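You operate a simulated robot arm through the tools that you are given. There is no shell and no other tool.

Carry out the task below with a simulated robot arm. There is one attempt and no reset: what you move stays moved.

Task
Centre the grip on the jig's wire, lock it and tap its pin home.
Fine: free the lock first; put the mallet back. Set down upright: mallet.

It is judged by the outcome, as a careful person would: the job done as asked, and still so three seconds after it is handed in. It fails if anything else is knocked over, pushed out of place, dropped, spilled or broken.

Robot
A 7-joint arm with a two-finger parallel gripper, fixed in place. Base frame: the origin is at the foot of the arm, x ahead of it, y to its left, z up; the work surface is at about z = 0.85. Readings come in m, degrees, newtons and seconds.
Its first joint turns from -166.0 to 166.0 degrees. Payload 1.57 kg.
The tool frame sits at the grasp point between the pads (the TCP): z along the fingers, y along the line on which they close. The tips reach 0.03 m beyond it. The gripper opens to 0.08 m. The fingers are 0.017 m wide and 0.012 m thick; the gripper's body (0.04 by 0.082 m) begins 0.08 m behind the TCP.
Orientation is that of the tool frame in the base frame, as a unit quaternion [x, y, z, w]. With the fingers straight down and closing along the base's y, the tool's x points along the base's -x, its y along +y and its z along -z.

Tools
- The arm moves only by the tool step_arm. Its argument "moves" is a list that holds one entry, the list of rows, each a list of 7 numbers: the gripper command, from -1 (fully open) to 1 (shut), values between in proportion, then the shift along the base's x, y, z in units of 400 mm (1.0 is 400 mm), then the turn, a rotation vector about the base's x, y, z in units of 45 degrees (1.0 is 45 degrees). In form: [[[grip, dx, dy, dz, rx, ry, rz], ...]]. A call has 1 to 20 rows; each row is the pose to reach, as a shift and turn from the pose commanded when the call began. A call with a number of a shift or a turn outside -1 to 1 is refused whole. Rows are played at 5 a second. More than 0.05 m and 8.6 degrees between two rows, or a gripper value outside its range, and nothing of the call is played. A pose out of reach is approached as far as the arm can. The call stops where the force on the tool passes 40 N (or 10 N more than at its start, if that is more) or the arm is blocked; 0.2 s more then pass. Each finger travels about 0.153 m/s and halts on what it meets, pressing with about 43 N; the grip force reading is that of the motor and also rises with nothing between the fingers. The clock runs only during rows and for 0.2 s after the last one: add rows that repeat a pose to give the fingers time. The reply holds the time, the measured pose of the TCP, the force on the tool along the base axes, the opening and the grip force, in the units named above and with some noise, with the torque about the TCP (base axes, N m) and any sound that the robot's microphone picked up, and new pictures: "views" is both (left out), scene, wrist or none.
- Cameras (640 x 400 px; columns grow to the right, rows downward): "scene" is fixed at [0.3996, 0.6493, 1.8911]; the picture's right is [-0.90, -0.43, 0.00], its down [-0.33, 0.69, -0.64] and it looks along [0.27, -0.58, -0.77] (base axes); focal length 317 px, centre (320, 200). "wrist" rides on the gripper at [0.072, -0.007, -0.122] in the tool frame; the picture's right is [0.09, 1.00, 0.00], its down [-0.84, 0.08, -0.54] and it looks along [-0.54, 0.05, 0.84] (tool axes); focal length 238 px, centre (320, 200). There is no depth. A picture from a camera that has moved, and an enlarged one, comes with that camera's place and axes in the base frame and with its lens.
- inspect(camera, box): a new picture of the part [left, top, right, bottom] of that camera's present view, enlarged. No time passes.
- finish_job(): hands the job in; it is judged then, once.

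Places have to be worked out from the pictures, the camera data and where the tool is seen. Open the gripper and draw the arm clear of the work before you hand the job in, unless the task says otherwise.

The tools are called after "Request:" as name(argument=value, ...) on one line, values as JSON. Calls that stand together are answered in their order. step_arm: Moves the arm, as the interface text tells. Its arguments: {"type":"object","properties":{"moves":{"type":"array","items":{"type":"array","items":{"type":"array","items":{"type":"number"}}}},"views":{"type":"string","enum":["both","scene","wrist","none"]}},"required":["moves"]} The other tools are called the same way: inspect (camera, box) takes an enlarged picture of a part of a camera's view; finish_job () hands the job in.

At the start:

```text
t: 0.0
tcp_pos: [0.4596, 0.2022, 1.502]
tcp_rot: [0.0, 1.0, 0.0, 0.0]
wrist_force: [0.2, -0.8, 0.2]
wrist_torque: [0.01, 0.01, 0.06]
finger_gap: 0.0799
gripper_force: 0.0
```

scene: 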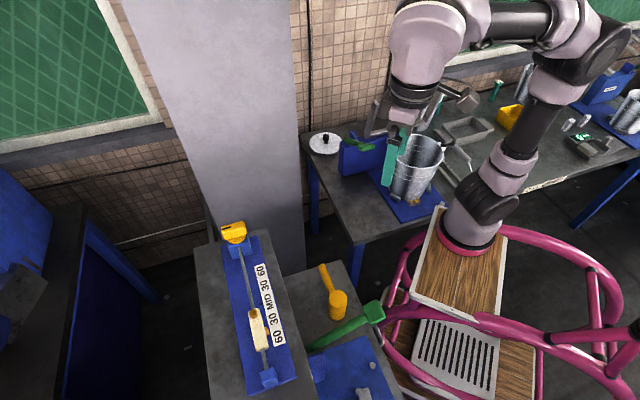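
wrist: 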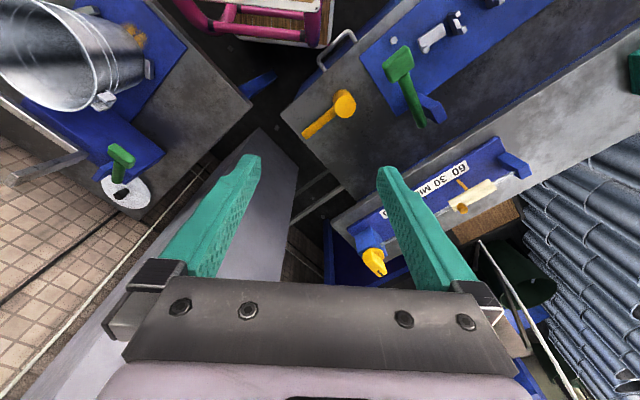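

I start by looking closely at the jig, mallet and surroundings in the scene camera.

Request:
inspect(camera="scene", box=[190, 210, 310, 400])

Request:
inspect(camera="scene", box=[280, 240, 420, 400])

Request:
inspect(camera="wrist", box=[270, 20, 560, 290])

```text
2.11 times, centred on (250, 305) of scene
camera zoom: at [0.3996, 0.6493, 1.8911], right [-0.9, -0.43, 0.0], down [-0.33, 0.69, -0.64], along [0.27, -0.58, -0.77], focal length 667 px, centre (467, -21)
```

zoom: 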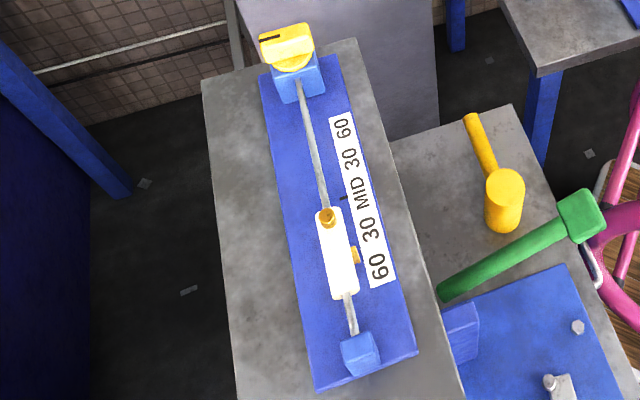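

```text
2.50 times, centred on (350, 320) of scene
camera zoom: at [0.3996, 0.6493, 1.8911], right [-0.9, -0.43, 0.0], down [-0.33, 0.69, -0.64], along [0.27, -0.58, -0.77], focal length 792 px, centre (245, -100)
```

zoom: 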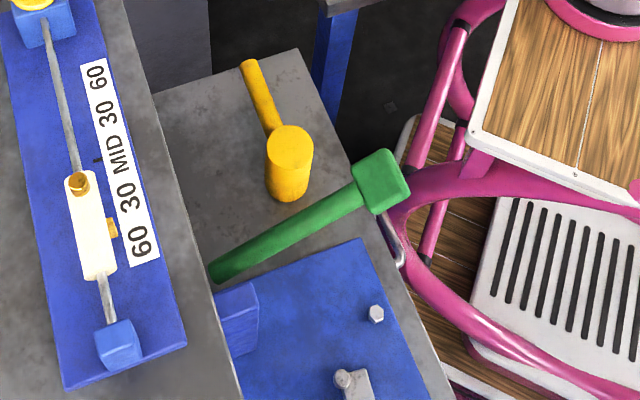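

```text
1.48 times, centred on (415, 155) of wrist
camera zoom: at [0.3869, 0.1964, 1.6244], right [-0.09, 1.0, 0.0], down [0.84, 0.08, 0.54], along [0.54, 0.05, -0.84], focal length 353 px, centre (179, 267)
```

zoom: 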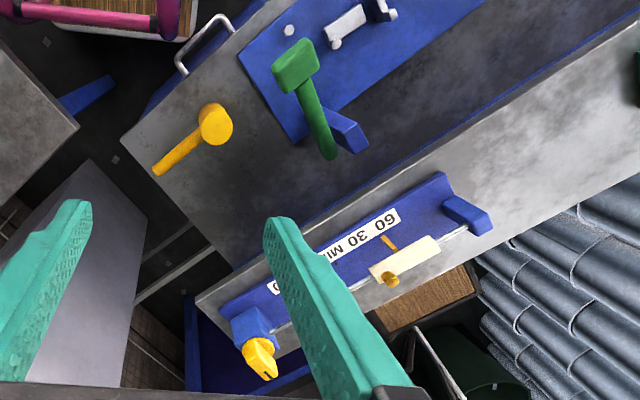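

Triangulating, the jig sits on a raised slab: grip near (0.60, 0.51, 1.23), wire running from about (0.54, 0.58) to (0.77, 0.35). I'll move above it, turned to line up with the wire, to look closely.

Request:
step_arm(moves=[[[-1, 0.034, 0.0775, -0.01, 0, 0, -0.1], [-1, 0.068, 0.155, -0.02, 0, 0, -0.2], [-1, 0.102, 0.2325, -0.03, 0, 0, -0.3], [-1, 0.136, 0.31, -0.04, 0, 0, -0.4], [-1, 0.17, 0.3875, -0.05, 0, 0, -0.5], [-1, 0.204, 0.465, -0.06, 0, 0, -0.6], [-1, 0.238, 0.5425, -0.07, 0, 0, -0.7], [-1, 0.272, 0.62, -0.08, 0, 0, -0.8], [-1, 0.306, 0.6975, -0.09, 0, 0, -0.9], [-1, 0.34, 0.775, -0.1, 0, 0, -0.98]]])

```text
t: 2.2
tcp_pos: [0.5672, 0.4814, 1.4422]
tcp_rot: [0.369, 0.93, 0.002, 0.0]
wrist_force: [-2.0, 0.8, 1.0]
wrist_torque: [-0.05, -0.15, 0.0]
finger_gap: 0.0797
gripper_force: 0.1
out of reach, approached as far as the arm can: row 9, 10
camera wrist: at [0.5102, 0.5251, 1.5641], right [0.62, 0.79, 0.0], down [0.66, -0.52, 0.54], along [0.43, -0.33, -0.84], focal length 238 px, centre (320, 200)
```

scene: 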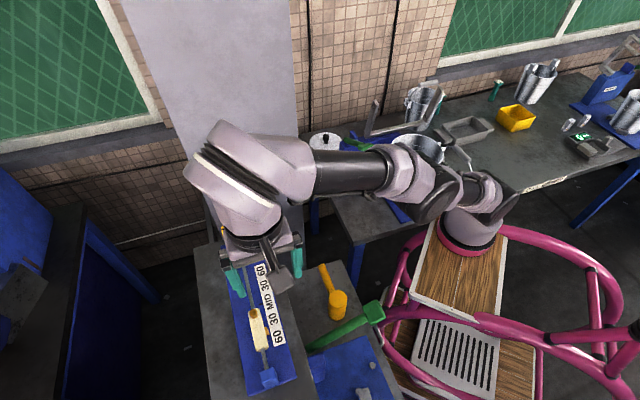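
wrist: 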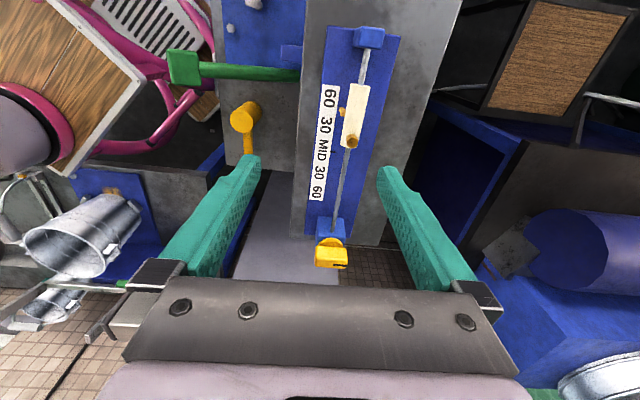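

The jig is in view of the wrist camera; I zoom in on the grip, scale and the yellow part on the far post.

Request:
inspect(camera="wrist", box=[280, 20, 420, 150])

Request:
inspect(camera="wrist", box=[280, 150, 420, 280])

Request:
inspect(camera="scene", box=[215, 250, 315, 400])

```text
3.08 times, centred on (350, 85) of wrist
camera zoom: at [0.5102, 0.5251, 1.5641], right [0.62, 0.79, 0.0], down [0.66, -0.52, 0.54], along [0.43, -0.33, -0.84], focal length 733 px, centre (228, 554)
```

zoom: 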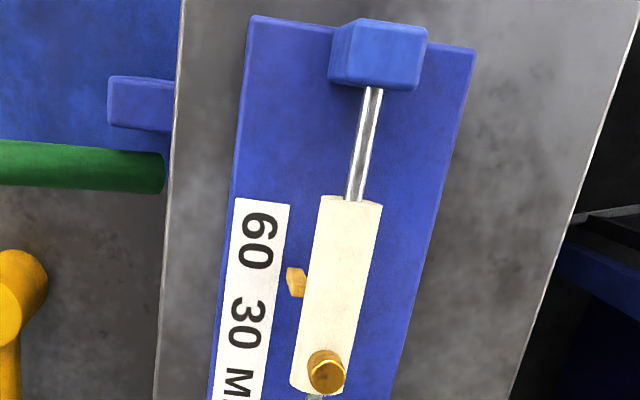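

```text
3.08 times, centred on (350, 215) of wrist
camera zoom: at [0.5102, 0.5251, 1.5641], right [0.62, 0.79, 0.0], down [0.66, -0.52, 0.54], along [0.43, -0.33, -0.84], focal length 733 px, centre (228, 154)
```

zoom: 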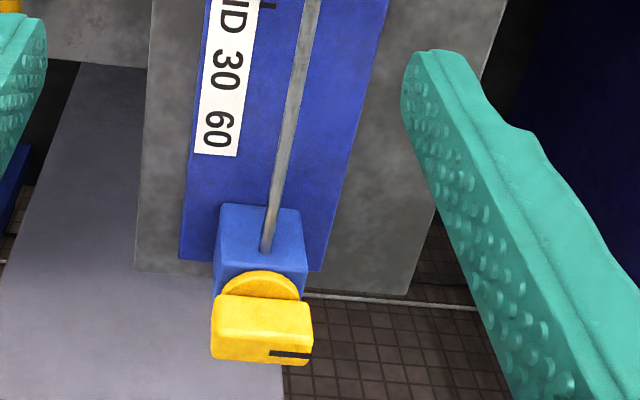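

```text
2.67 times, centred on (265, 325) of scene
camera zoom: at [0.3996, 0.6493, 1.8911], right [-0.9, -0.43, 0.0], down [-0.33, 0.69, -0.64], along [0.27, -0.58, -0.77], focal length 845 px, centre (467, -133)
```

zoom: 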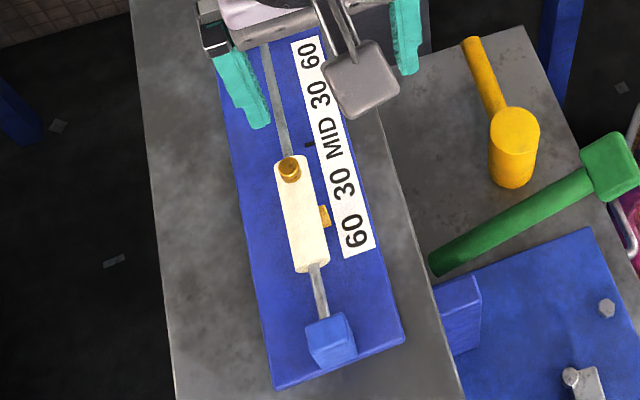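

The yellow winged knob with a black mark at the far post looks like the rotary lock; the brass stub on the cream grip is the pin, its side tab the pointer, currently between 60 and 30 on the near side. I move toward the far post for a closer look.

Request:
step_arm(moves=[[[-1, 0.05, -0.03, -0.06, 0, 0, 0], [-1, 0.1, -0.06, -0.12, 0, 0, 0], [-1, 0.16, -0.1, -0.18, 0, 0, 0], [-1, 0.22, -0.14, -0.22, 0, 0, 0], [-1, 0.22, -0.14, -0.22, 0, 0, 0]]])

```text
t: 3.4
tcp_pos: [0.6582, 0.4244, 1.3514]
tcp_rot: [0.375, 0.927, 0.0, 0.0]
wrist_force: [0.3, -0.4, 1.8]
wrist_torque: [0.01, -0.02, -0.01]
finger_gap: 0.0796
gripper_force: 0.0
camera wrist: at [0.6023, 0.4688, 1.4736], right [0.63, 0.78, 0.0], down [0.65, -0.53, 0.54], along [0.42, -0.34, -0.84], focal length 238 px, centre (320, 200)
```

scene: 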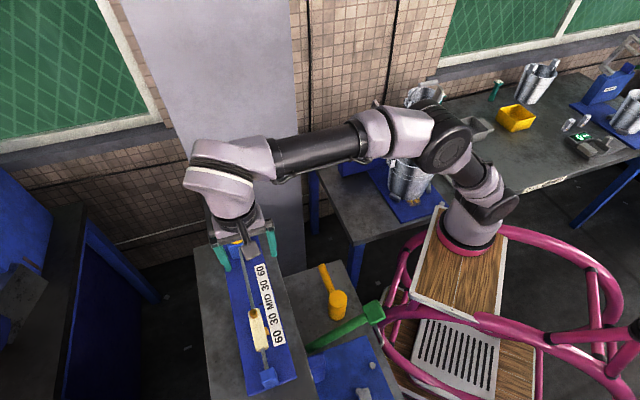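
wrist: 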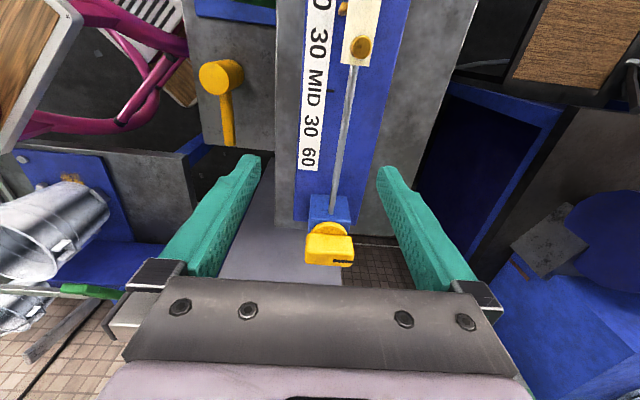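

I zoom in on the lock knob, the grip and the pin from here.

Request:
inspect(camera="wrist", box=[285, 180, 375, 280])

Request:
inspect(camera="wrist", box=[290, 0, 410, 110])

Request:
inspect(camera="scene", box=[240, 290, 300, 360])

```text
4.00 times, centred on (330, 230) of wrist
camera zoom: at [0.6023, 0.4688, 1.4736], right [0.63, 0.78, 0.0], down [0.65, -0.53, 0.54], along [0.42, -0.34, -0.84], focal length 953 px, centre (280, 80)
```

zoom: 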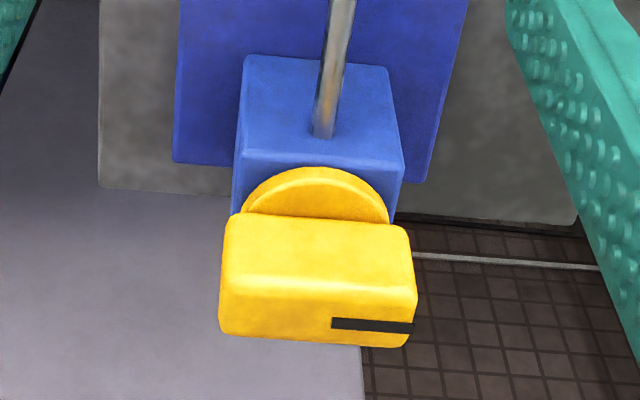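

```text
3.64 times, centred on (350, 55) of wrist
camera zoom: at [0.6023, 0.4688, 1.4736], right [0.63, 0.78, 0.0], down [0.65, -0.53, 0.54], along [0.42, -0.34, -0.84], focal length 867 px, centre (211, 727)
```

zoom: 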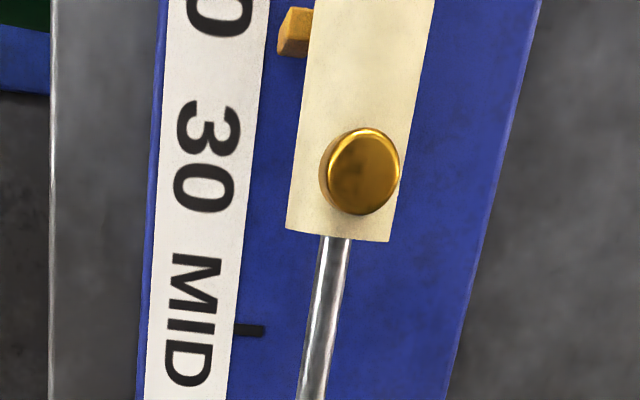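

```text
5.71 times, centred on (270, 325) of scene
camera zoom: at [0.3996, 0.6493, 1.8911], right [-0.9, -0.43, 0.0], down [-0.33, 0.69, -0.64], along [0.27, -0.58, -0.77], focal length 1810 px, centre (606, -514)
```

zoom: 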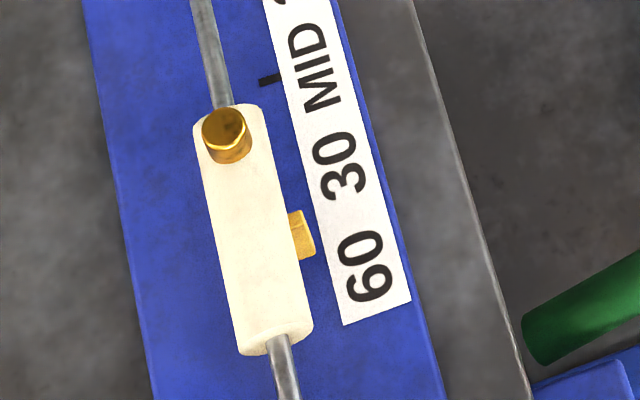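

From these zooms the lock knob has a vertical axis: a disc on top of the post carrying a bar, with a black index mark on its top pointing across the wire. I rotate the tool toward closing along the wire and reposition to triangulate it better.

Request:
step_arm(moves=[[[-1, 0.01, -0.03, 0.01, 0, 0, 0.17], [-1, 0.03, -0.06, 0.02, 0, 0, 0.34], [-1, 0.05, -0.09, 0.03, 0, 0, 0.51], [-1, 0.06, -0.12, 0.04, 0, 0, 0.68], [-1, 0.08, -0.15, 0.05, 0, 0, 0.85], [-1, 0.1, -0.16, 0.05, 0, 0, 1.0]]], views="none")

Request:
step_arm(moves=[[[-1, 0, 0, 0, 0, 0, 0.17], [-1, 0, 0, 0, 0, 0, 0.34], [-1, 0, 0, 0, 0, 0, 0.51], [-1, 0, 0, 0, 0, 0, 0.68], [-1, 0, 0, 0, 0, 0, 0.85], [-1, 0, 0, 0, 0, 0, 1.0], [-1, 0, 0, 0, 0, 0, 1.0]]])

```text
t: 4.8
tcp_pos: [0.6983, 0.3603, 1.3719]
tcp_rot: [-0.009, 1.0, 0.001, -0.001]
wrist_force: [-0.3, 0.0, 0.3]
wrist_torque: [0.01, -0.01, -0.01]
finger_gap: 0.08
gripper_force: 0.0
```

```text
t: 6.4
tcp_pos: [0.6982, 0.3602, 1.3724]
tcp_rot: [-0.391, 0.921, 0.0, 0.001]
wrist_force: [-0.3, 0.4, 0.4]
wrist_torque: [0.01, 0.01, -0.03]
finger_gap: 0.08
gripper_force: 0.1
camera wrist: at [0.6525, 0.3045, 1.4952], right [-0.78, 0.63, 0.0], down [0.53, 0.66, 0.54], along [0.34, 0.42, -0.84], focal length 238 px, centre (320, 200)
```

scene: 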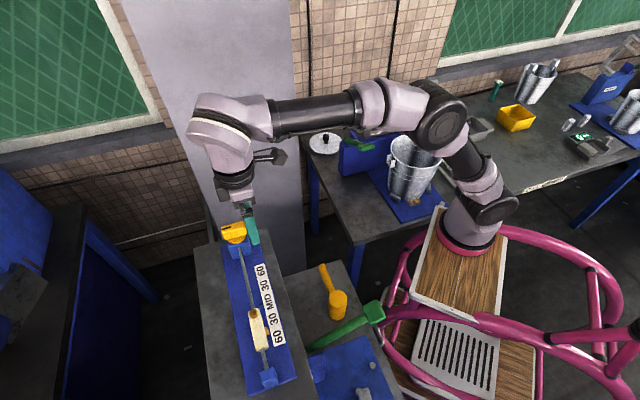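
wrist: 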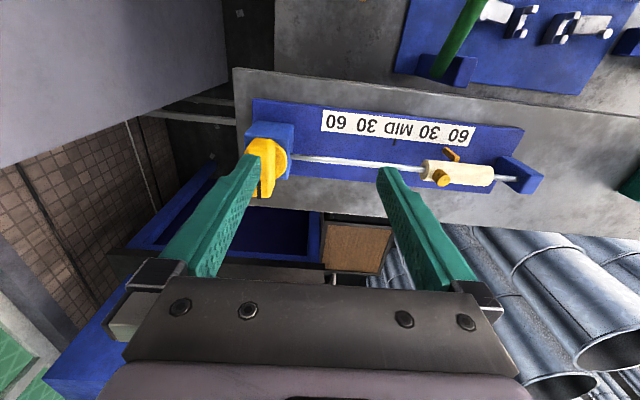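

Request:
inspect(camera="wrist", box=[220, 100, 330, 220])

Request:
inspect(camera="wrist", box=[390, 110, 560, 210])

Request:
inspect(camera="scene", box=[205, 205, 275, 265])

```text
3.33 times, centred on (275, 160) of wrist
camera zoom: at [0.6525, 0.3045, 1.4952], right [-0.78, 0.63, 0.0], down [0.53, 0.66, 0.54], along [0.34, 0.42, -0.84], focal length 794 px, centre (470, 333)
```

zoom: 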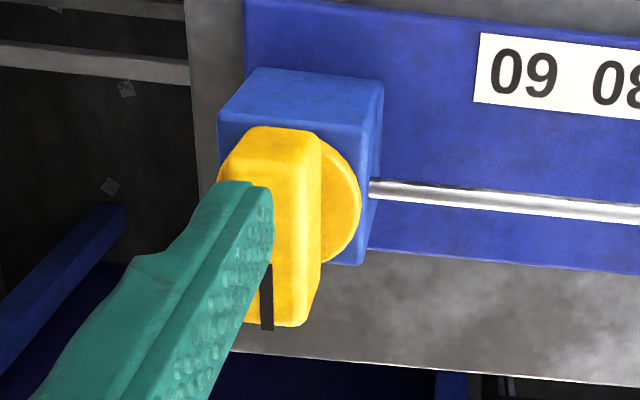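

```text
3.76 times, centred on (475, 160) of wrist
camera zoom: at [0.6525, 0.3045, 1.4952], right [-0.78, 0.63, 0.0], down [0.53, 0.66, 0.54], along [0.34, 0.42, -0.84], focal length 897 px, centre (-264, 351)
```

zoom: 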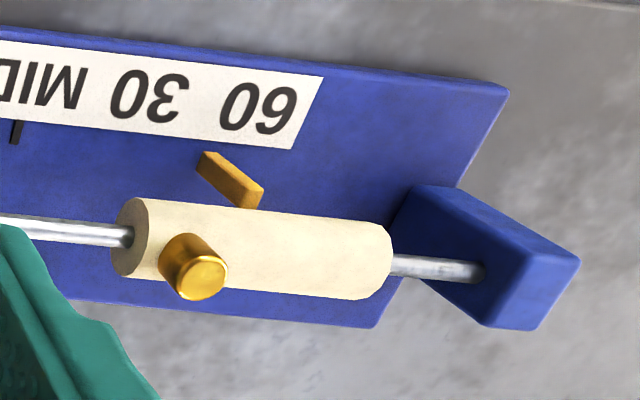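

```text
6.67 times, centred on (240, 235) of scene
camera zoom: at [0.3996, 0.6493, 1.8911], right [-0.9, -0.43, 0.0], down [-0.33, 0.69, -0.64], along [0.27, -0.58, -0.77], focal length 2112 px, centre (853, -33)
```

zoom: 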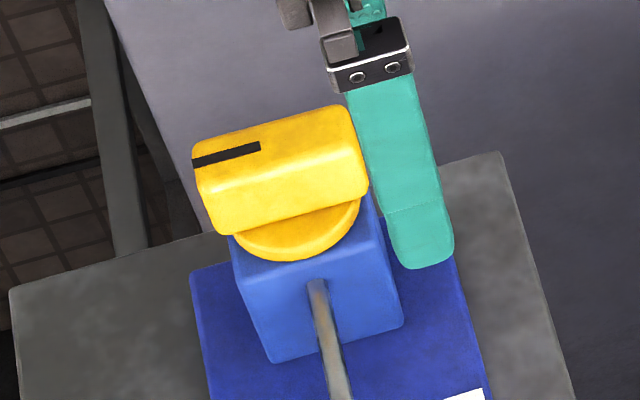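

Triangulated: bar top at z≈1.282, centred near (0.760, 0.352), about 53 mm long across the wire. I move above it with the fingers straddling it.

Request:
step_arm(moves=[[[-1, 0.05, -0.006, -0.01, 0, 0, 0], [-1, 0.1, -0.014, -0.03, 0, 0, -0.01], [-1, 0.154, -0.02, -0.06, 0, 0, -0.02], [-1, 0.154, -0.02, -0.1, 0, 0, -0.02], [-1, 0.154, -0.02, -0.1, 0, 0, -0.02]]])

```text
t: 7.6
tcp_pos: [0.7584, 0.3522, 1.3318]
tcp_rot: [-0.383, 0.924, 0.0, 0.001]
wrist_force: [0.2, 0.2, -0.3]
wrist_torque: [0.0, -0.02, 0.02]
finger_gap: 0.08
gripper_force: 0.0
camera wrist: at [0.712, 0.2967, 1.454], right [-0.77, 0.64, 0.0], down [0.54, 0.65, 0.54], along [0.35, 0.42, -0.84], focal length 238 px, centre (320, 200)
```

scene: 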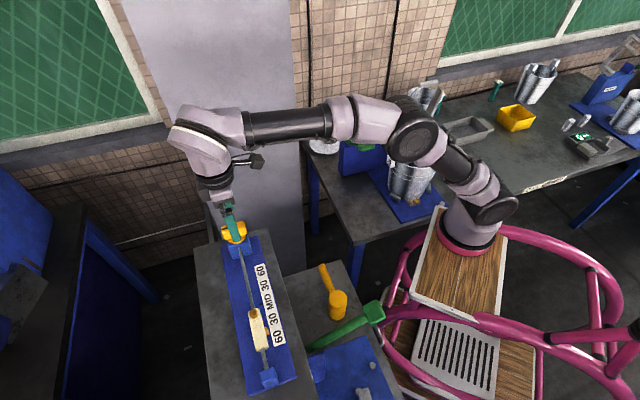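
wrist: 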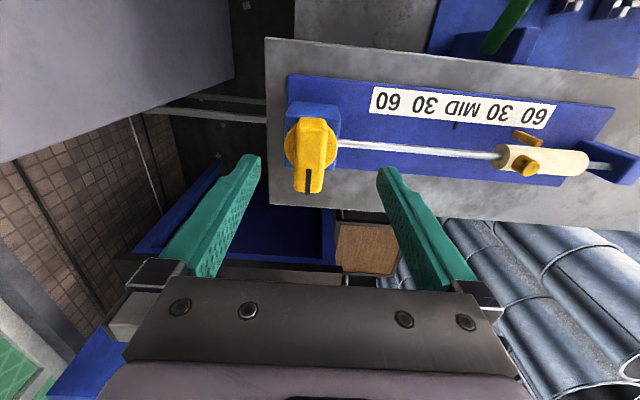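

Request:
inspect(camera="wrist", box=[260, 80, 380, 210])

Request:
inspect(camera="scene", box=[205, 195, 275, 265])

```text
3.08 times, centred on (320, 145) of wrist
camera zoom: at [0.712, 0.2967, 1.454], right [-0.77, 0.64, 0.0], down [0.54, 0.65, 0.54], along [0.35, 0.42, -0.84], focal length 733 px, centre (320, 369)
```

zoom: 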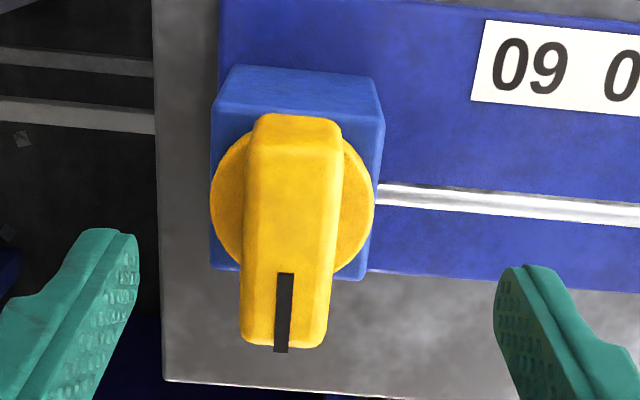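

```text
5.71 times, centred on (240, 230) of scene
camera zoom: at [0.3996, 0.6493, 1.8911], right [-0.9, -0.43, 0.0], down [-0.33, 0.69, -0.64], along [0.27, -0.58, -0.77], focal length 1810 px, centre (777, 29)
```

zoom: 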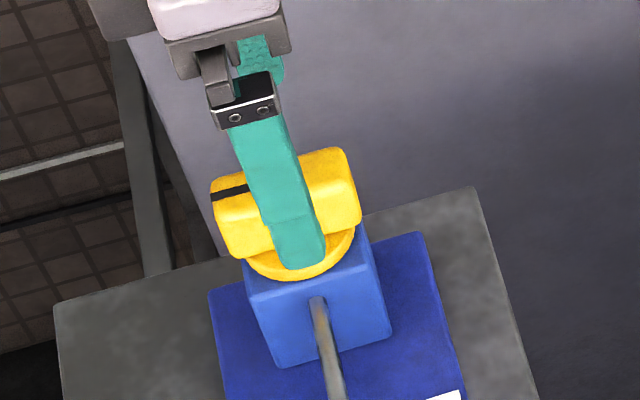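

The bar's axis is at about (0.764, 0.349). I shift the small remainder, descend so the tips overlap the bar by about 14 mm, and close.

Request:
step_arm(moves=[[[-1, 0.014, -0.009, -0.03, 0, 0, 0], [-1, 0.014, -0.009, -0.06, 0, 0, 0], [-1, 0.014, -0.009, -0.085, 0, 0, 0], [-1, 0.014, -0.009, -0.085, 0, 0, 0]]])

```text
t: 8.6
tcp_pos: [0.7644, 0.3489, 1.2989]
tcp_rot: [-0.383, 0.924, 0.001, 0.0]
wrist_force: [-0.1, -0.3, -0.4]
wrist_torque: [0.01, 0.01, -0.01]
finger_gap: 0.0798
gripper_force: 0.1
camera wrist: at [0.7182, 0.2934, 1.4201], right [-0.77, 0.64, 0.0], down [0.54, 0.65, 0.54], along [0.35, 0.42, -0.84], focal length 238 px, centre (320, 200)
```

scene: 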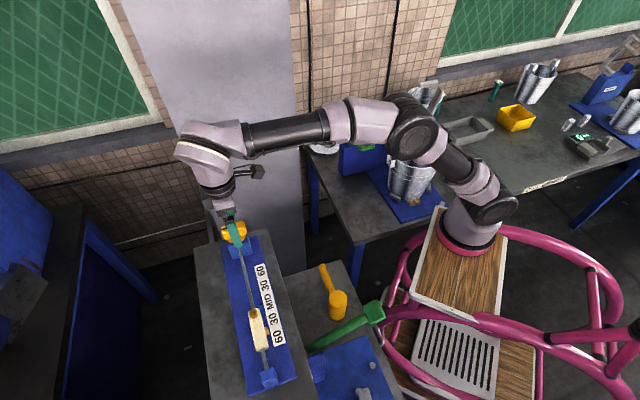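
wrist: 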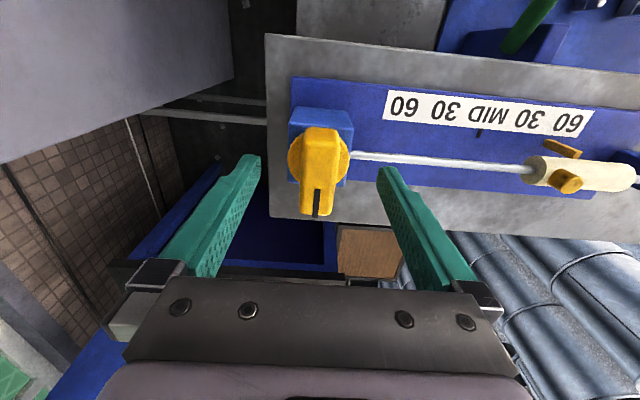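

Fingers straddle the bar evenly, so I close on it.

Request:
step_arm(moves=[[[0.2, 0, 0, 0, 0, 0, 0], [0.6, 0, 0, 0, 0, 0, 0], [1, 0, 0, 0, 0, 0, 0], [1, 0, 0, 0, 0, 0, 0]]], views="wrist")

```text
t: 9.6
tcp_pos: [0.7652, 0.3485, 1.2982]
tcp_rot: [-0.382, 0.924, -0.001, 0.0]
wrist_force: [4.2, -4.0, -0.7]
wrist_torque: [0.0, -0.29, 0.0]
finger_gap: 0.0241
gripper_force: 36.1
camera wrist: at [0.7188, 0.2928, 1.4201], right [-0.77, 0.64, 0.0], down [0.54, 0.65, 0.54], along [0.35, 0.42, -0.84], focal length 238 px, centre (320, 200)
```

wrist: 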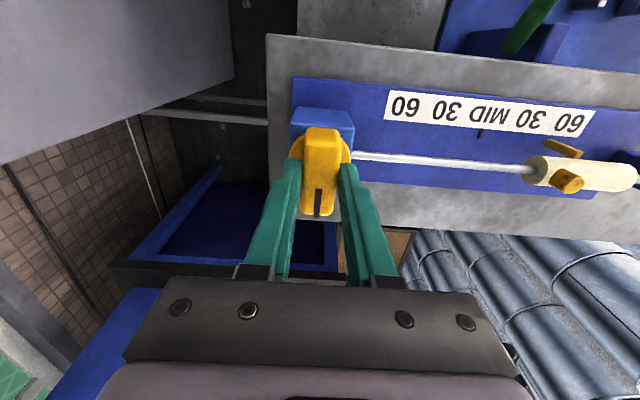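

Held firmly (gap 24 mm). I try a small anticlockwise turn first, watching the torque and listening for sound.

Request:
step_arm(moves=[[[1, 0, 0, 0, 0, 0, 0.06], [1, 0, 0, 0, 0, 0, 0.12], [1, 0, 0, 0, 0, 0, 0.18], [1, 0, 0, 0, 0, 0, 0.18]]], views="wrist")

```text
t: 10.6
tcp_pos: [0.7669, 0.3473, 1.2969]
tcp_rot: [-0.447, 0.895, 0.0, -0.001]
wrist_force: [-0.7, -12.0, -4.2]
wrist_torque: [-1.1, 0.66, -0.02]
finger_gap: 0.0236
gripper_force: 36.3
camera wrist: at [0.7275, 0.2867, 1.4202], right [-0.85, 0.52, 0.0], down [0.44, 0.72, 0.54], along [0.28, 0.46, -0.84], focal length 238 px, centre (320, 200)
```

wrist: 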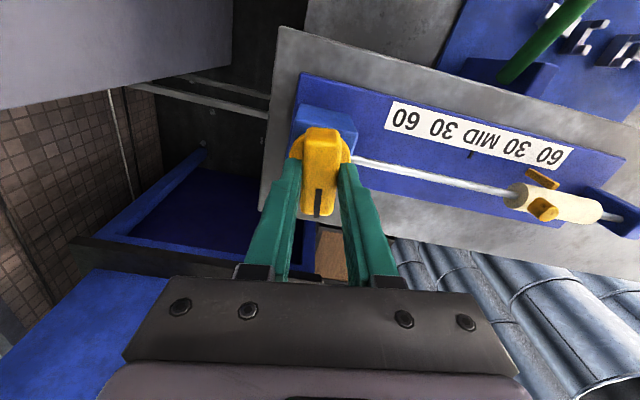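

The knob turns freely anticlockwise (8°), with a sideways pull suggesting its axis is a few mm toward −y. I continue with a small centre correction.

Request:
step_arm(moves=[[[1, 0.004, -0.008, 0.003, 0, 0, 0.1], [1, 0.004, -0.01, 0.003, 0, 0, 0.2], [1, 0.004, -0.01, 0.003, 0, 0, 0.3], [1, 0.004, -0.01, 0.003, 0, 0, 0.4], [1, 0.004, -0.01, 0.003, 0, 0, 0.4]]], views="wrist")

```text
t: 11.8
tcp_pos: [0.7659, 0.3464, 1.2973]
tcp_rot: [-0.581, 0.814, 0.002, -0.002]
wrist_force: [-19.6, 6.6, -33.0]
wrist_torque: [0.06, 0.0, 0.04]
finger_gap: 0.0237
gripper_force: 35.6
camera wrist: at [0.7499, 0.2776, 1.4204], right [-0.97, 0.23, 0.0], down [0.2, 0.82, 0.54], along [0.12, 0.53, -0.84], focal length 238 px, centre (320, 200)
```

wrist: 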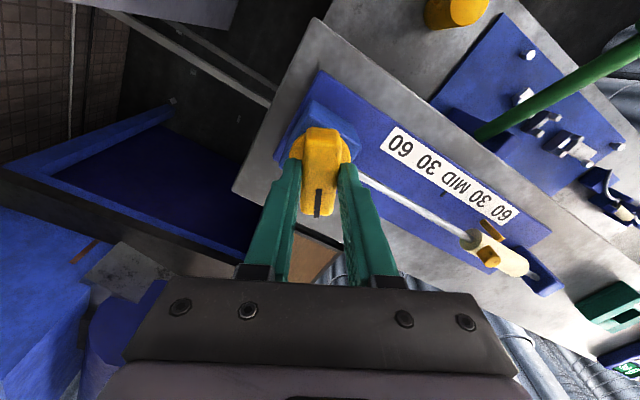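

The knob keeps following (26° so far), but I've built up some upward and sideways load; I back those shifts out and keep turning.

Request:
step_arm(moves=[[[1, -0.003, 0.002, -0.007, 0, 0, 0.0], [1, -0.004, 0.002, -0.007, 0, 0, 0.1], [1, -0.004, 0.002, -0.007, 0, 0, 0.2], [1, -0.004, 0.002, -0.007, 0, 0, 0.3], [1, -0.004, 0.002, -0.007, 0, 0, 0.4], [1, -0.004, 0.002, -0.007, 0, 0, 0.4]]], views="wrist")

```text
t: 13.2
tcp_pos: [0.7684, 0.3469, 1.2972]
tcp_rot: [-0.703, 0.711, -0.001, 0.002]
wrist_force: [14.6, 29.0, 13.6]
wrist_torque: [0.7, 0.29, -0.07]
finger_gap: 0.0241
gripper_force: 36.0
camera wrist: at [0.7718, 0.2751, 1.4204], right [-1.0, -0.08, 0.0], down [-0.07, 0.84, 0.54], along [-0.04, 0.54, -0.84], focal length 238 px, centre (320, 200)
```

wrist: 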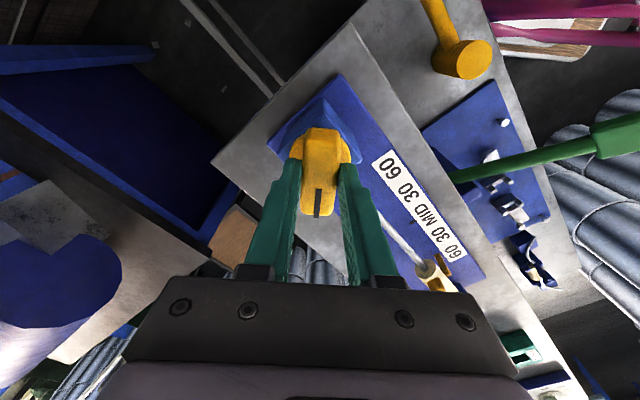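

Now 44° turned with little torque. I recentre on the estimated axis (0.7665, 0.3475) and continue to about 90°.

Request:
step_arm(moves=[[[1, 0.004, 0.005, 0.001, 0, 0, 0.0], [1, 0.005, 0.005, 0.001, 0, 0, 0.1], [1, 0.005, 0.005, 0.001, 0, 0, 0.2], [1, 0.005, 0.005, 0.001, 0, 0, 0.3], [1, 0.005, 0.005, 0.001, 0, 0, 0.4], [1, 0.005, 0.005, 0.001, 0, 0, 0.4]]], views="wrist")

```text
t: 14.6
tcp_pos: [0.7685, 0.348, 1.2985]
tcp_rot: [0.804, -0.594, 0.001, 0.0]
wrist_force: [-8.2, -0.1, 6.9]
wrist_torque: [-1.03, -0.18, 0.03]
finger_gap: 0.024
gripper_force: 36.2
camera wrist: at [0.7952, 0.2806, 1.4205], right [-0.92, -0.38, 0.0], down [-0.32, 0.78, 0.54], along [-0.21, 0.5, -0.84], focal length 238 px, centre (320, 200)
```

wrist: 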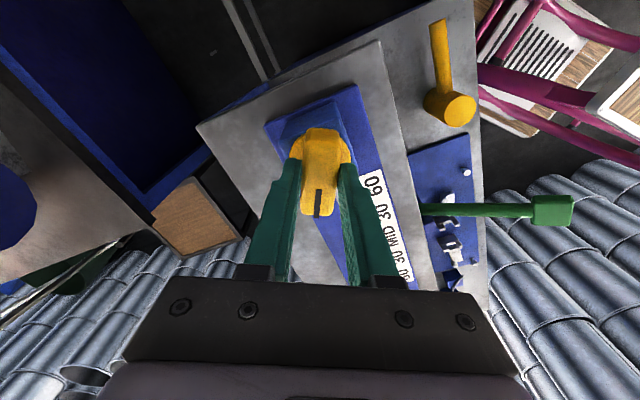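

About 62° turned, still free with low loads. I carry on toward the bar being in line with the wire (90°).

Request:
step_arm(moves=[[[1, 0.001, 0.001, 0.0, 0, 0, 0.1], [1, 0.001, 0.001, 0.0, 0, 0, 0.2], [1, 0.001, 0.001, 0.0, 0, 0, 0.3], [1, 0.001, 0.001, 0.0, 0, 0, 0.4], [1, 0.001, 0.001, 0.0, 0, 0, 0.4]]], views="wrist")

```text
t: 15.8
tcp_pos: [0.7689, 0.3472, 1.2985]
tcp_rot: [0.888, -0.46, 0.001, -0.002]
wrist_force: [-1.7, 1.2, 3.9]
wrist_torque: [0.69, 0.46, 0.0]
finger_gap: 0.0238
gripper_force: 35.4
camera wrist: at [0.8153, 0.2926, 1.4204], right [-0.76, -0.65, 0.0], down [-0.55, 0.64, 0.54], along [-0.35, 0.41, -0.84], focal length 238 px, centre (320, 200)
```

wrist: 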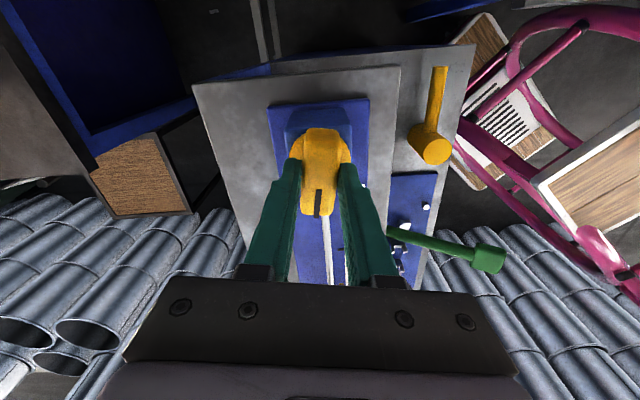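

About 80° turned; I go on in small steps watching for an end stop.

Request:
step_arm(moves=[[[1, 0, 0, 0, 0, 0, 0.07], [1, 0, 0, 0, 0, 0, 0.14], [1, 0, 0, 0, 0, 0, 0.22], [1, 0, 0, 0, 0, 0, 0.22]]], views="wrist")

```text
t: 16.8
tcp_pos: [0.7697, 0.3476, 1.2971]
tcp_rot: [0.924, -0.382, 0.0, -0.001]
wrist_force: [6.4, 4.4, 7.4]
wrist_torque: [0.4, 0.33, -0.01]
finger_gap: 0.0238
gripper_force: 36.1
camera wrist: at [0.8244, 0.3018, 1.4204], right [-0.64, -0.77, 0.0], down [-0.65, 0.54, 0.54], along [-0.42, 0.35, -0.84], focal length 238 px, centre (320, 200)
```

wrist: 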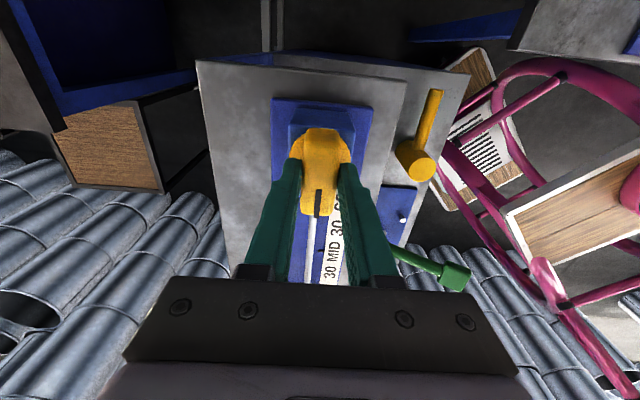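

Turned 90°: the mark now points along the wire toward the grip. I test gently for a stop a few degrees beyond.

Request:
step_arm(moves=[[[1, 0, 0, 0, 0, 0, 0.06], [1, 0, 0, 0, 0, 0, 0.12], [1, 0, 0, 0, 0, 0, 0.18], [1, 0, 0, 0, 0, 0, 0.18]]], views="wrist")

```text
t: 17.8
tcp_pos: [0.7685, 0.3471, 1.2986]
tcp_rot: [0.949, -0.316, 0.001, 0.0]
wrist_force: [10.5, 1.9, 8.6]
wrist_torque: [-0.27, -0.44, -1.15]
finger_gap: 0.0263
gripper_force: 36.9
camera wrist: at [0.8306, 0.3098, 1.4202], right [-0.52, -0.85, 0.0], down [-0.72, 0.44, 0.54], along [-0.46, 0.28, -0.84], focal length 238 px, centre (320, 200)
```

wrist: 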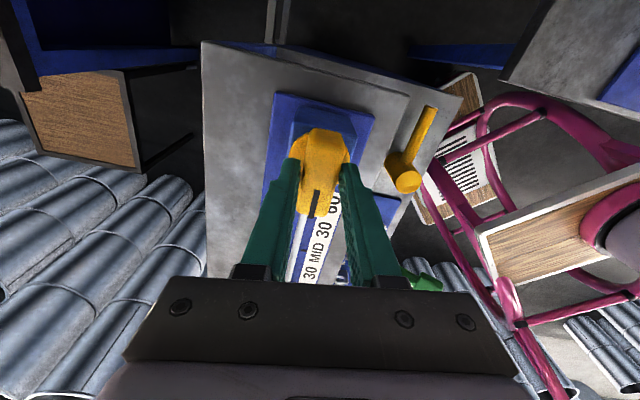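

A firm stop just past 90° (torque −1.15 N·m), so the lock is at its other end. I ease back to 90°, release and rise.

Request:
step_arm(moves=[[[1, 0, 0, 0, 0, 0, -0.08], [1, 0, 0, 0, 0, 0, -0.16], [0.4, 0, 0, 0, 0, 0, -0.16], [-0.4, 0, 0, 0, 0, 0, -0.16], [-1, 0, 0, 0, 0, 0, -0.16], [-1, 0, 0, 0.03, 0, 0, -0.16], [-1, 0, 0, 0.1, 0, 0, -0.16], [-1, 0, 0, 0.15, 0, 0, -0.16], [-1, 0, 0, 0.15, 0, 0, -0.16]]])

```text
t: 19.8
tcp_pos: [0.7713, 0.348, 1.3565]
tcp_rot: [0.927, -0.376, 0.0, 0.0]
wrist_force: [-1.5, -0.5, 0.5]
wrist_torque: [0.0, 0.02, -0.03]
finger_gap: 0.0801
gripper_force: 0.1
camera wrist: at [0.8271, 0.3027, 1.4785], right [-0.63, -0.78, 0.0], down [-0.65, 0.53, 0.54], along [-0.42, 0.34, -0.84], focal length 238 px, centre (320, 200)
```

scene: 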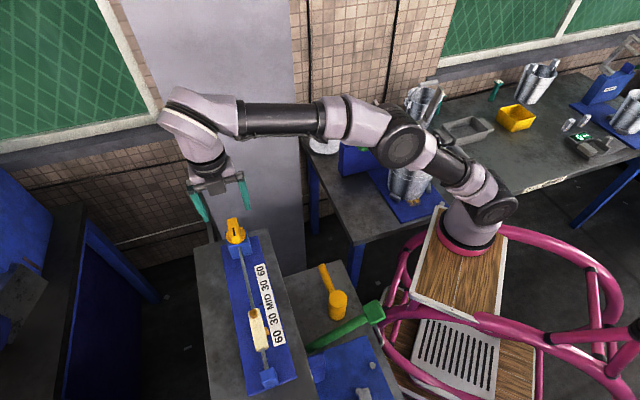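
wrist: 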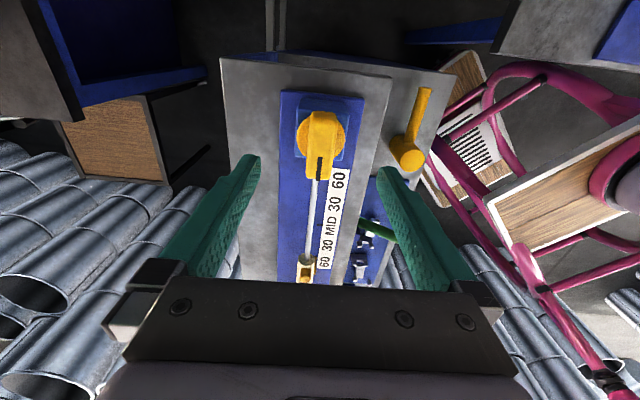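

The lock is released with its bar now in line with the wire. The tool already closes across the wire, so I travel along it to above the grip for a close look.

Request:
step_arm(moves=[[[-1, -0.05, 0.05, 0, 0, 0, 0], [-1, -0.12, 0.117, 0, 0, 0, 0], [-1, -0.2, 0.197, -0.01, 0, 0, 0], [-1, -0.28, 0.277, -0.03, 0, 0, 0], [-1, -0.36, 0.347, -0.05, 0, 0, 0], [-1, -0.42, 0.405, -0.06, 0, 0, 0], [-1, -0.42, 0.405, -0.06, 0, 0, 0]]])

```text
t: 21.4
tcp_pos: [0.599, 0.5135, 1.3318]
tcp_rot: [0.927, -0.376, 0.0, 0.0]
wrist_force: [-0.4, 0.5, -0.3]
wrist_torque: [0.04, 0.01, 0.0]
finger_gap: 0.0798
gripper_force: 0.0
camera wrist: at [0.6553, 0.4686, 1.4547], right [-0.63, -0.78, 0.0], down [-0.65, 0.53, 0.54], along [-0.42, 0.34, -0.84], focal length 238 px, centre (320, 200)
```

scene: 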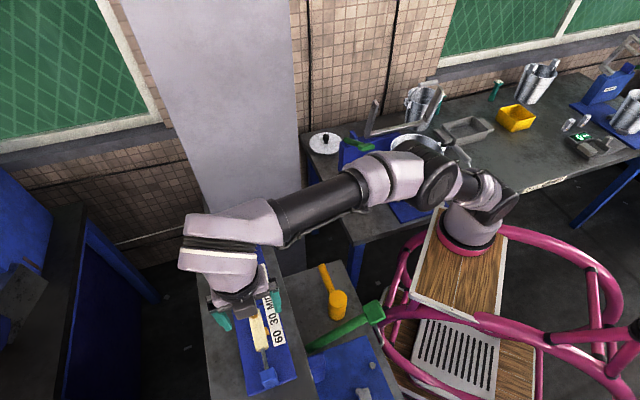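
wrist: 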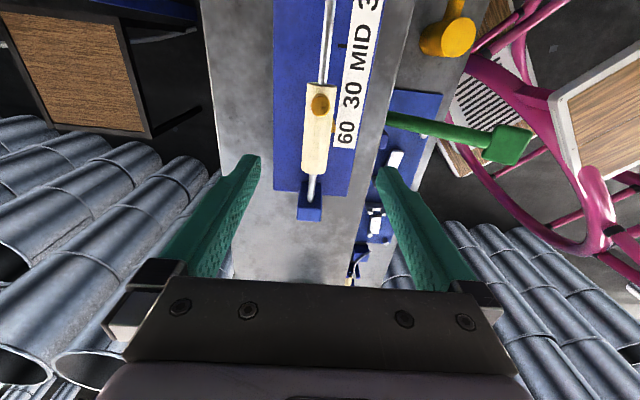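

Request:
inspect(camera="wrist", box=[260, 0, 400, 100])

Request:
inspect(camera="wrist", box=[260, 70, 380, 230])

Request:
inspect(camera="scene", box=[200, 280, 310, 400])

```text
4.00 times, centred on (330, 50) of wrist
camera zoom: at [0.6553, 0.4686, 1.4547], right [-0.63, -0.78, 0.0], down [-0.65, 0.53, 0.54], along [-0.42, 0.34, -0.84], focal length 953 px, centre (280, 800)
```

zoom: 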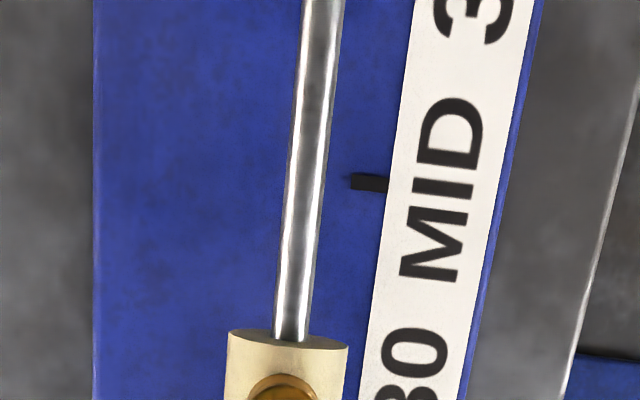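

```text
2.50 times, centred on (320, 150) of wrist
camera zoom: at [0.6553, 0.4686, 1.4547], right [-0.63, -0.78, 0.0], down [-0.65, 0.53, 0.54], along [-0.42, 0.34, -0.84], focal length 596 px, centre (320, 325)
```

zoom: 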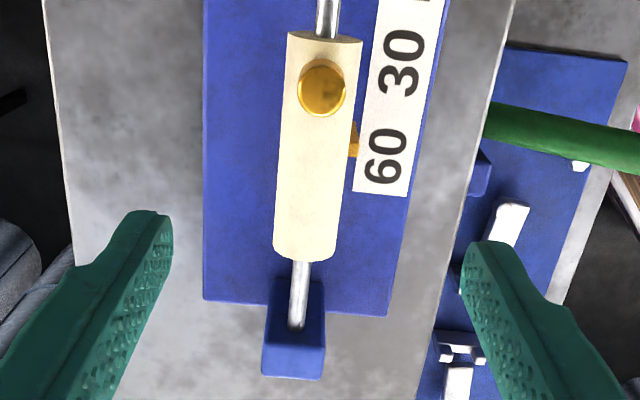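

```text
3.33 times, centred on (255, 340) of scene
camera zoom: at [0.3996, 0.6493, 1.8911], right [-0.9, -0.43, 0.0], down [-0.33, 0.69, -0.64], along [0.27, -0.58, -0.77], focal length 1056 px, centre (537, -267)
```

zoom: 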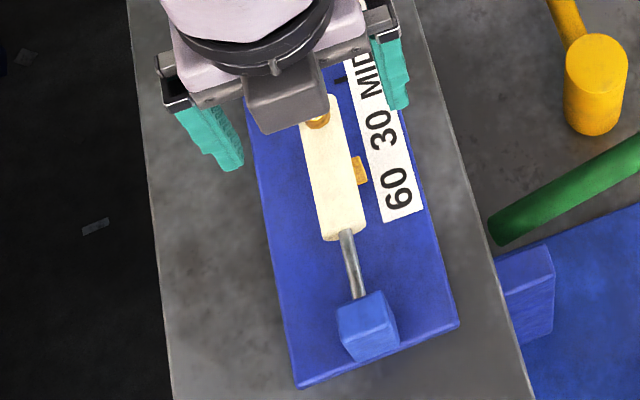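

The grip sleeve is about 80 mm long, 26 mm thick; its tab sits about 67 mm short of the MID tick. I go down part way over the sleeve's near half (clear of tab and pin) and check alignment before closing.

Request:
step_arm(moves=[[[-1, -0.015, 0.018, -0.04, 0, 0, 0], [-1, -0.03, 0.037, -0.09, 0, 0, 0], [-1, -0.03, 0.037, -0.14, 0, 0, 0], [-1, -0.03, 0.037, -0.14, 0, 0, 0]]])

```text
t: 22.4
tcp_pos: [0.5881, 0.5267, 1.2775]
tcp_rot: [0.927, -0.375, 0.0, 0.0]
wrist_force: [-0.1, 0.0, 0.4]
wrist_torque: [0.01, 0.0, -0.01]
finger_gap: 0.0802
gripper_force: 0.0
camera wrist: at [0.6441, 0.4813, 1.3994], right [-0.63, -0.78, 0.0], down [-0.65, 0.53, 0.54], along [-0.42, 0.34, -0.84], focal length 238 px, centre (320, 200)
```

scene: 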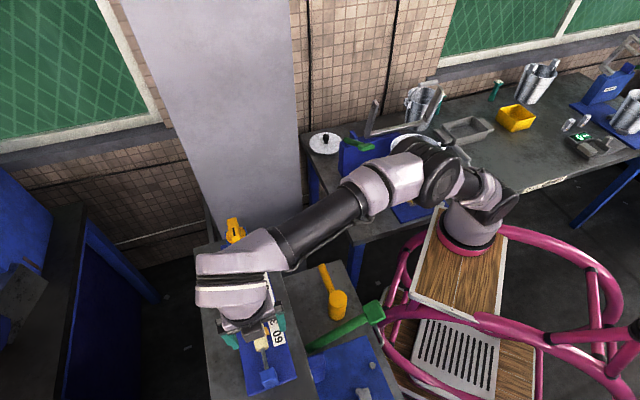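
wrist: 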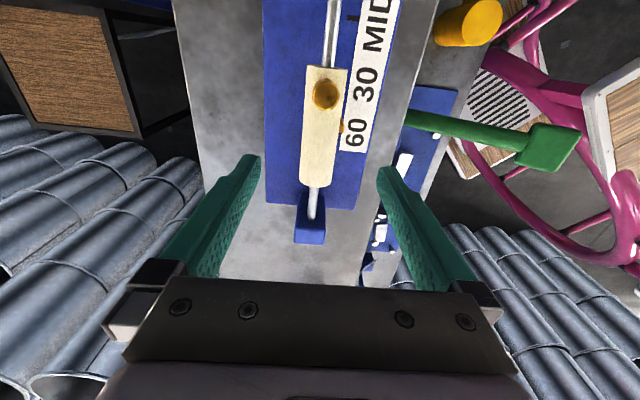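

Aligned to within about 2–3 mm laterally; I trim that, descend to z≈1.24 so the pads span the sleeve, and close gently.

Request:
step_arm(moves=[[[-1, 0.004, 0.005, -0.03, 0, 0, 0], [-1, 0.004, 0.006, -0.06, 0, 0, 0], [-1, 0.004, 0.006, -0.09, 0, 0, 0], [-1, 0.004, 0.006, -0.09, 0, 0, 0]]])

```text
t: 23.4
tcp_pos: [0.5905, 0.5284, 1.2416]
tcp_rot: [0.927, -0.375, 0.0, 0.0]
wrist_force: [-0.5, -0.1, 0.8]
wrist_torque: [-0.03, -0.01, 0.02]
finger_gap: 0.0799
gripper_force: 0.1
camera wrist: at [0.6468, 0.4829, 1.3645], right [-0.63, -0.78, 0.0], down [-0.65, 0.53, 0.54], along [-0.42, 0.34, -0.84], focal length 238 px, centre (320, 200)
```

scene: 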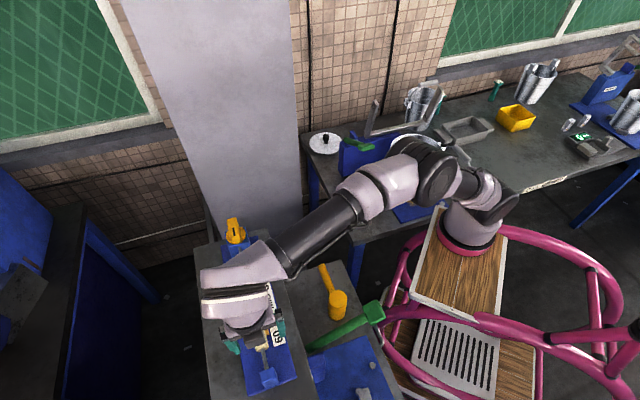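
wrist: 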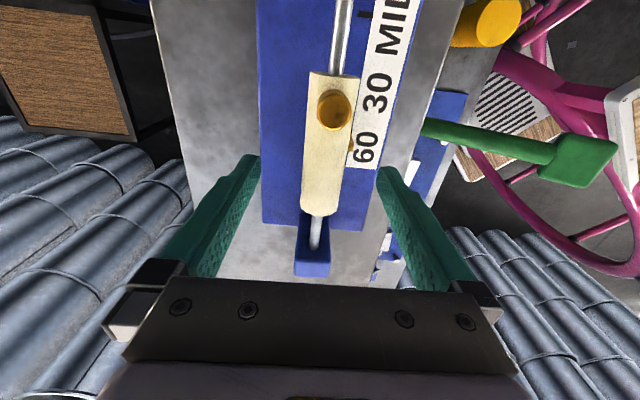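

Centred on the sleeve and clear of tab and pin. I close.

Request:
step_arm(moves=[[[-0.4, 0, 0, 0, 0, 0, 0], [0.1, 0, 0, 0, 0, 0, 0], [0.4, 0, 0, 0, 0, 0, 0], [0.7, 0, 0, 0, 0, 0, 0], [1, 0, 0, 0, 0, 0, 0]]], views="wrist")

```text
t: 24.6
tcp_pos: [0.5889, 0.5276, 1.2408]
tcp_rot: [0.926, -0.376, 0.001, 0.001]
wrist_force: [-9.5, -12.7, -3.6]
wrist_torque: [-0.22, 0.19, -0.66]
finger_gap: 0.0254
gripper_force: 37.3
camera wrist: at [0.6461, 0.4821, 1.3645], right [-0.63, -0.78, 0.0], down [-0.65, 0.53, 0.54], along [-0.42, 0.34, -0.84], focal length 238 px, centre (320, 200)
```

wrist: 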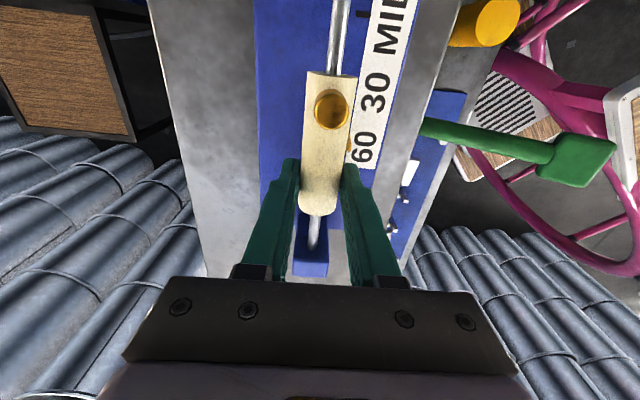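

Sleeve held (25 mm). I relax the small side load and slide 20 mm toward MID as a test that the lock is really free.

Request:
step_arm(moves=[[[1, -0.003, -0.003, 0, 0, 0, -0.02], [1, 0.006, -0.012, 0, 0, 0, -0.02], [1, 0.015, -0.02, 0, 0, 0, -0.02], [1, 0.024, -0.029, 0, 0, 0, -0.02], [1, 0.033, -0.038, 0, 0, 0, -0.02], [1, 0.033, -0.038, 0, 0, 0, -0.02]]], views="wrist")

```text
t: 26.0
tcp_pos: [0.6049, 0.512, 1.2419]
tcp_rot: [0.924, -0.384, 0.001, -0.001]
wrist_force: [18.2, 17.9, 8.8]
wrist_torque: [0.38, -0.2, -0.11]
finger_gap: 0.0256
gripper_force: 36.9
camera wrist: at [0.6593, 0.4662, 1.3646], right [-0.64, -0.77, 0.0], down [-0.65, 0.54, 0.54], along [-0.41, 0.35, -0.84], focal length 238 px, centre (320, 200)
```

wrist: 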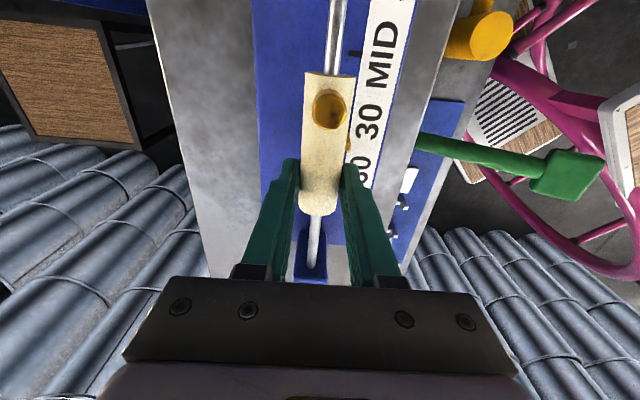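

The sleeve slides freely. I trim the side load and continue another 30 mm.

Request:
step_arm(moves=[[[1, 0.002, 0.002, 0, 0, 0, 0], [1, 0.013, -0.009, 0, 0, 0, 0], [1, 0.024, -0.02, 0, 0, 0, 0], [1, 0.035, -0.03, 0, 0, 0, 0], [1, 0.046, -0.041, 0, 0, 0, 0], [1, 0.055, -0.05, 0, 0, 0, 0], [1, 0.055, -0.05, 0, 0, 0, 0]]], views="wrist")

Request:
inspect(camera="wrist", box=[280, 50, 420, 200])

```text
t: 27.6
tcp_pos: [0.6275, 0.4902, 1.2412]
tcp_rot: [0.924, -0.383, 0.0, 0.0]
wrist_force: [18.0, 15.8, 17.9]
wrist_torque: [0.51, 0.05, -0.03]
finger_gap: 0.0258
gripper_force: 37.0
camera wrist: at [0.6822, 0.444, 1.3645], right [-0.64, -0.77, 0.0], down [-0.65, 0.54, 0.54], along [-0.42, 0.35, -0.84], focal length 238 px, centre (320, 200)
```

wrist: 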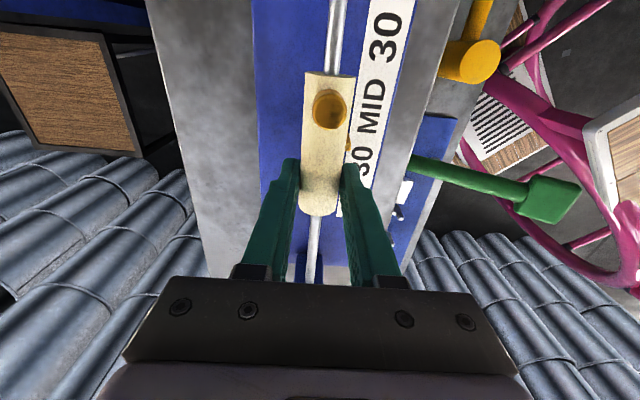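

```text
2.67 times, centred on (350, 125) of wrist
camera zoom: at [0.6822, 0.444, 1.3645], right [-0.64, -0.77, 0.0], down [-0.65, 0.54, 0.54], along [-0.42, 0.35, -0.84], focal length 636 px, centre (240, 400)
```

zoom: 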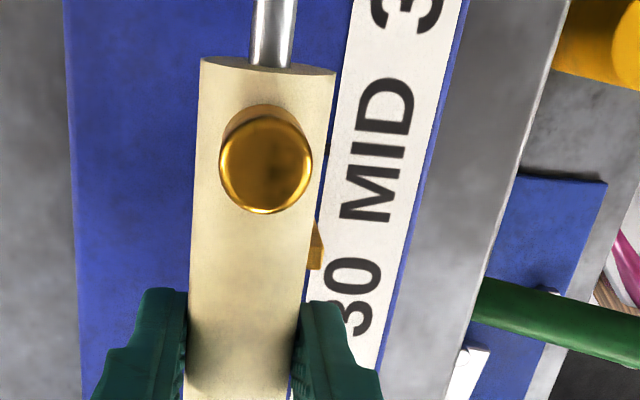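

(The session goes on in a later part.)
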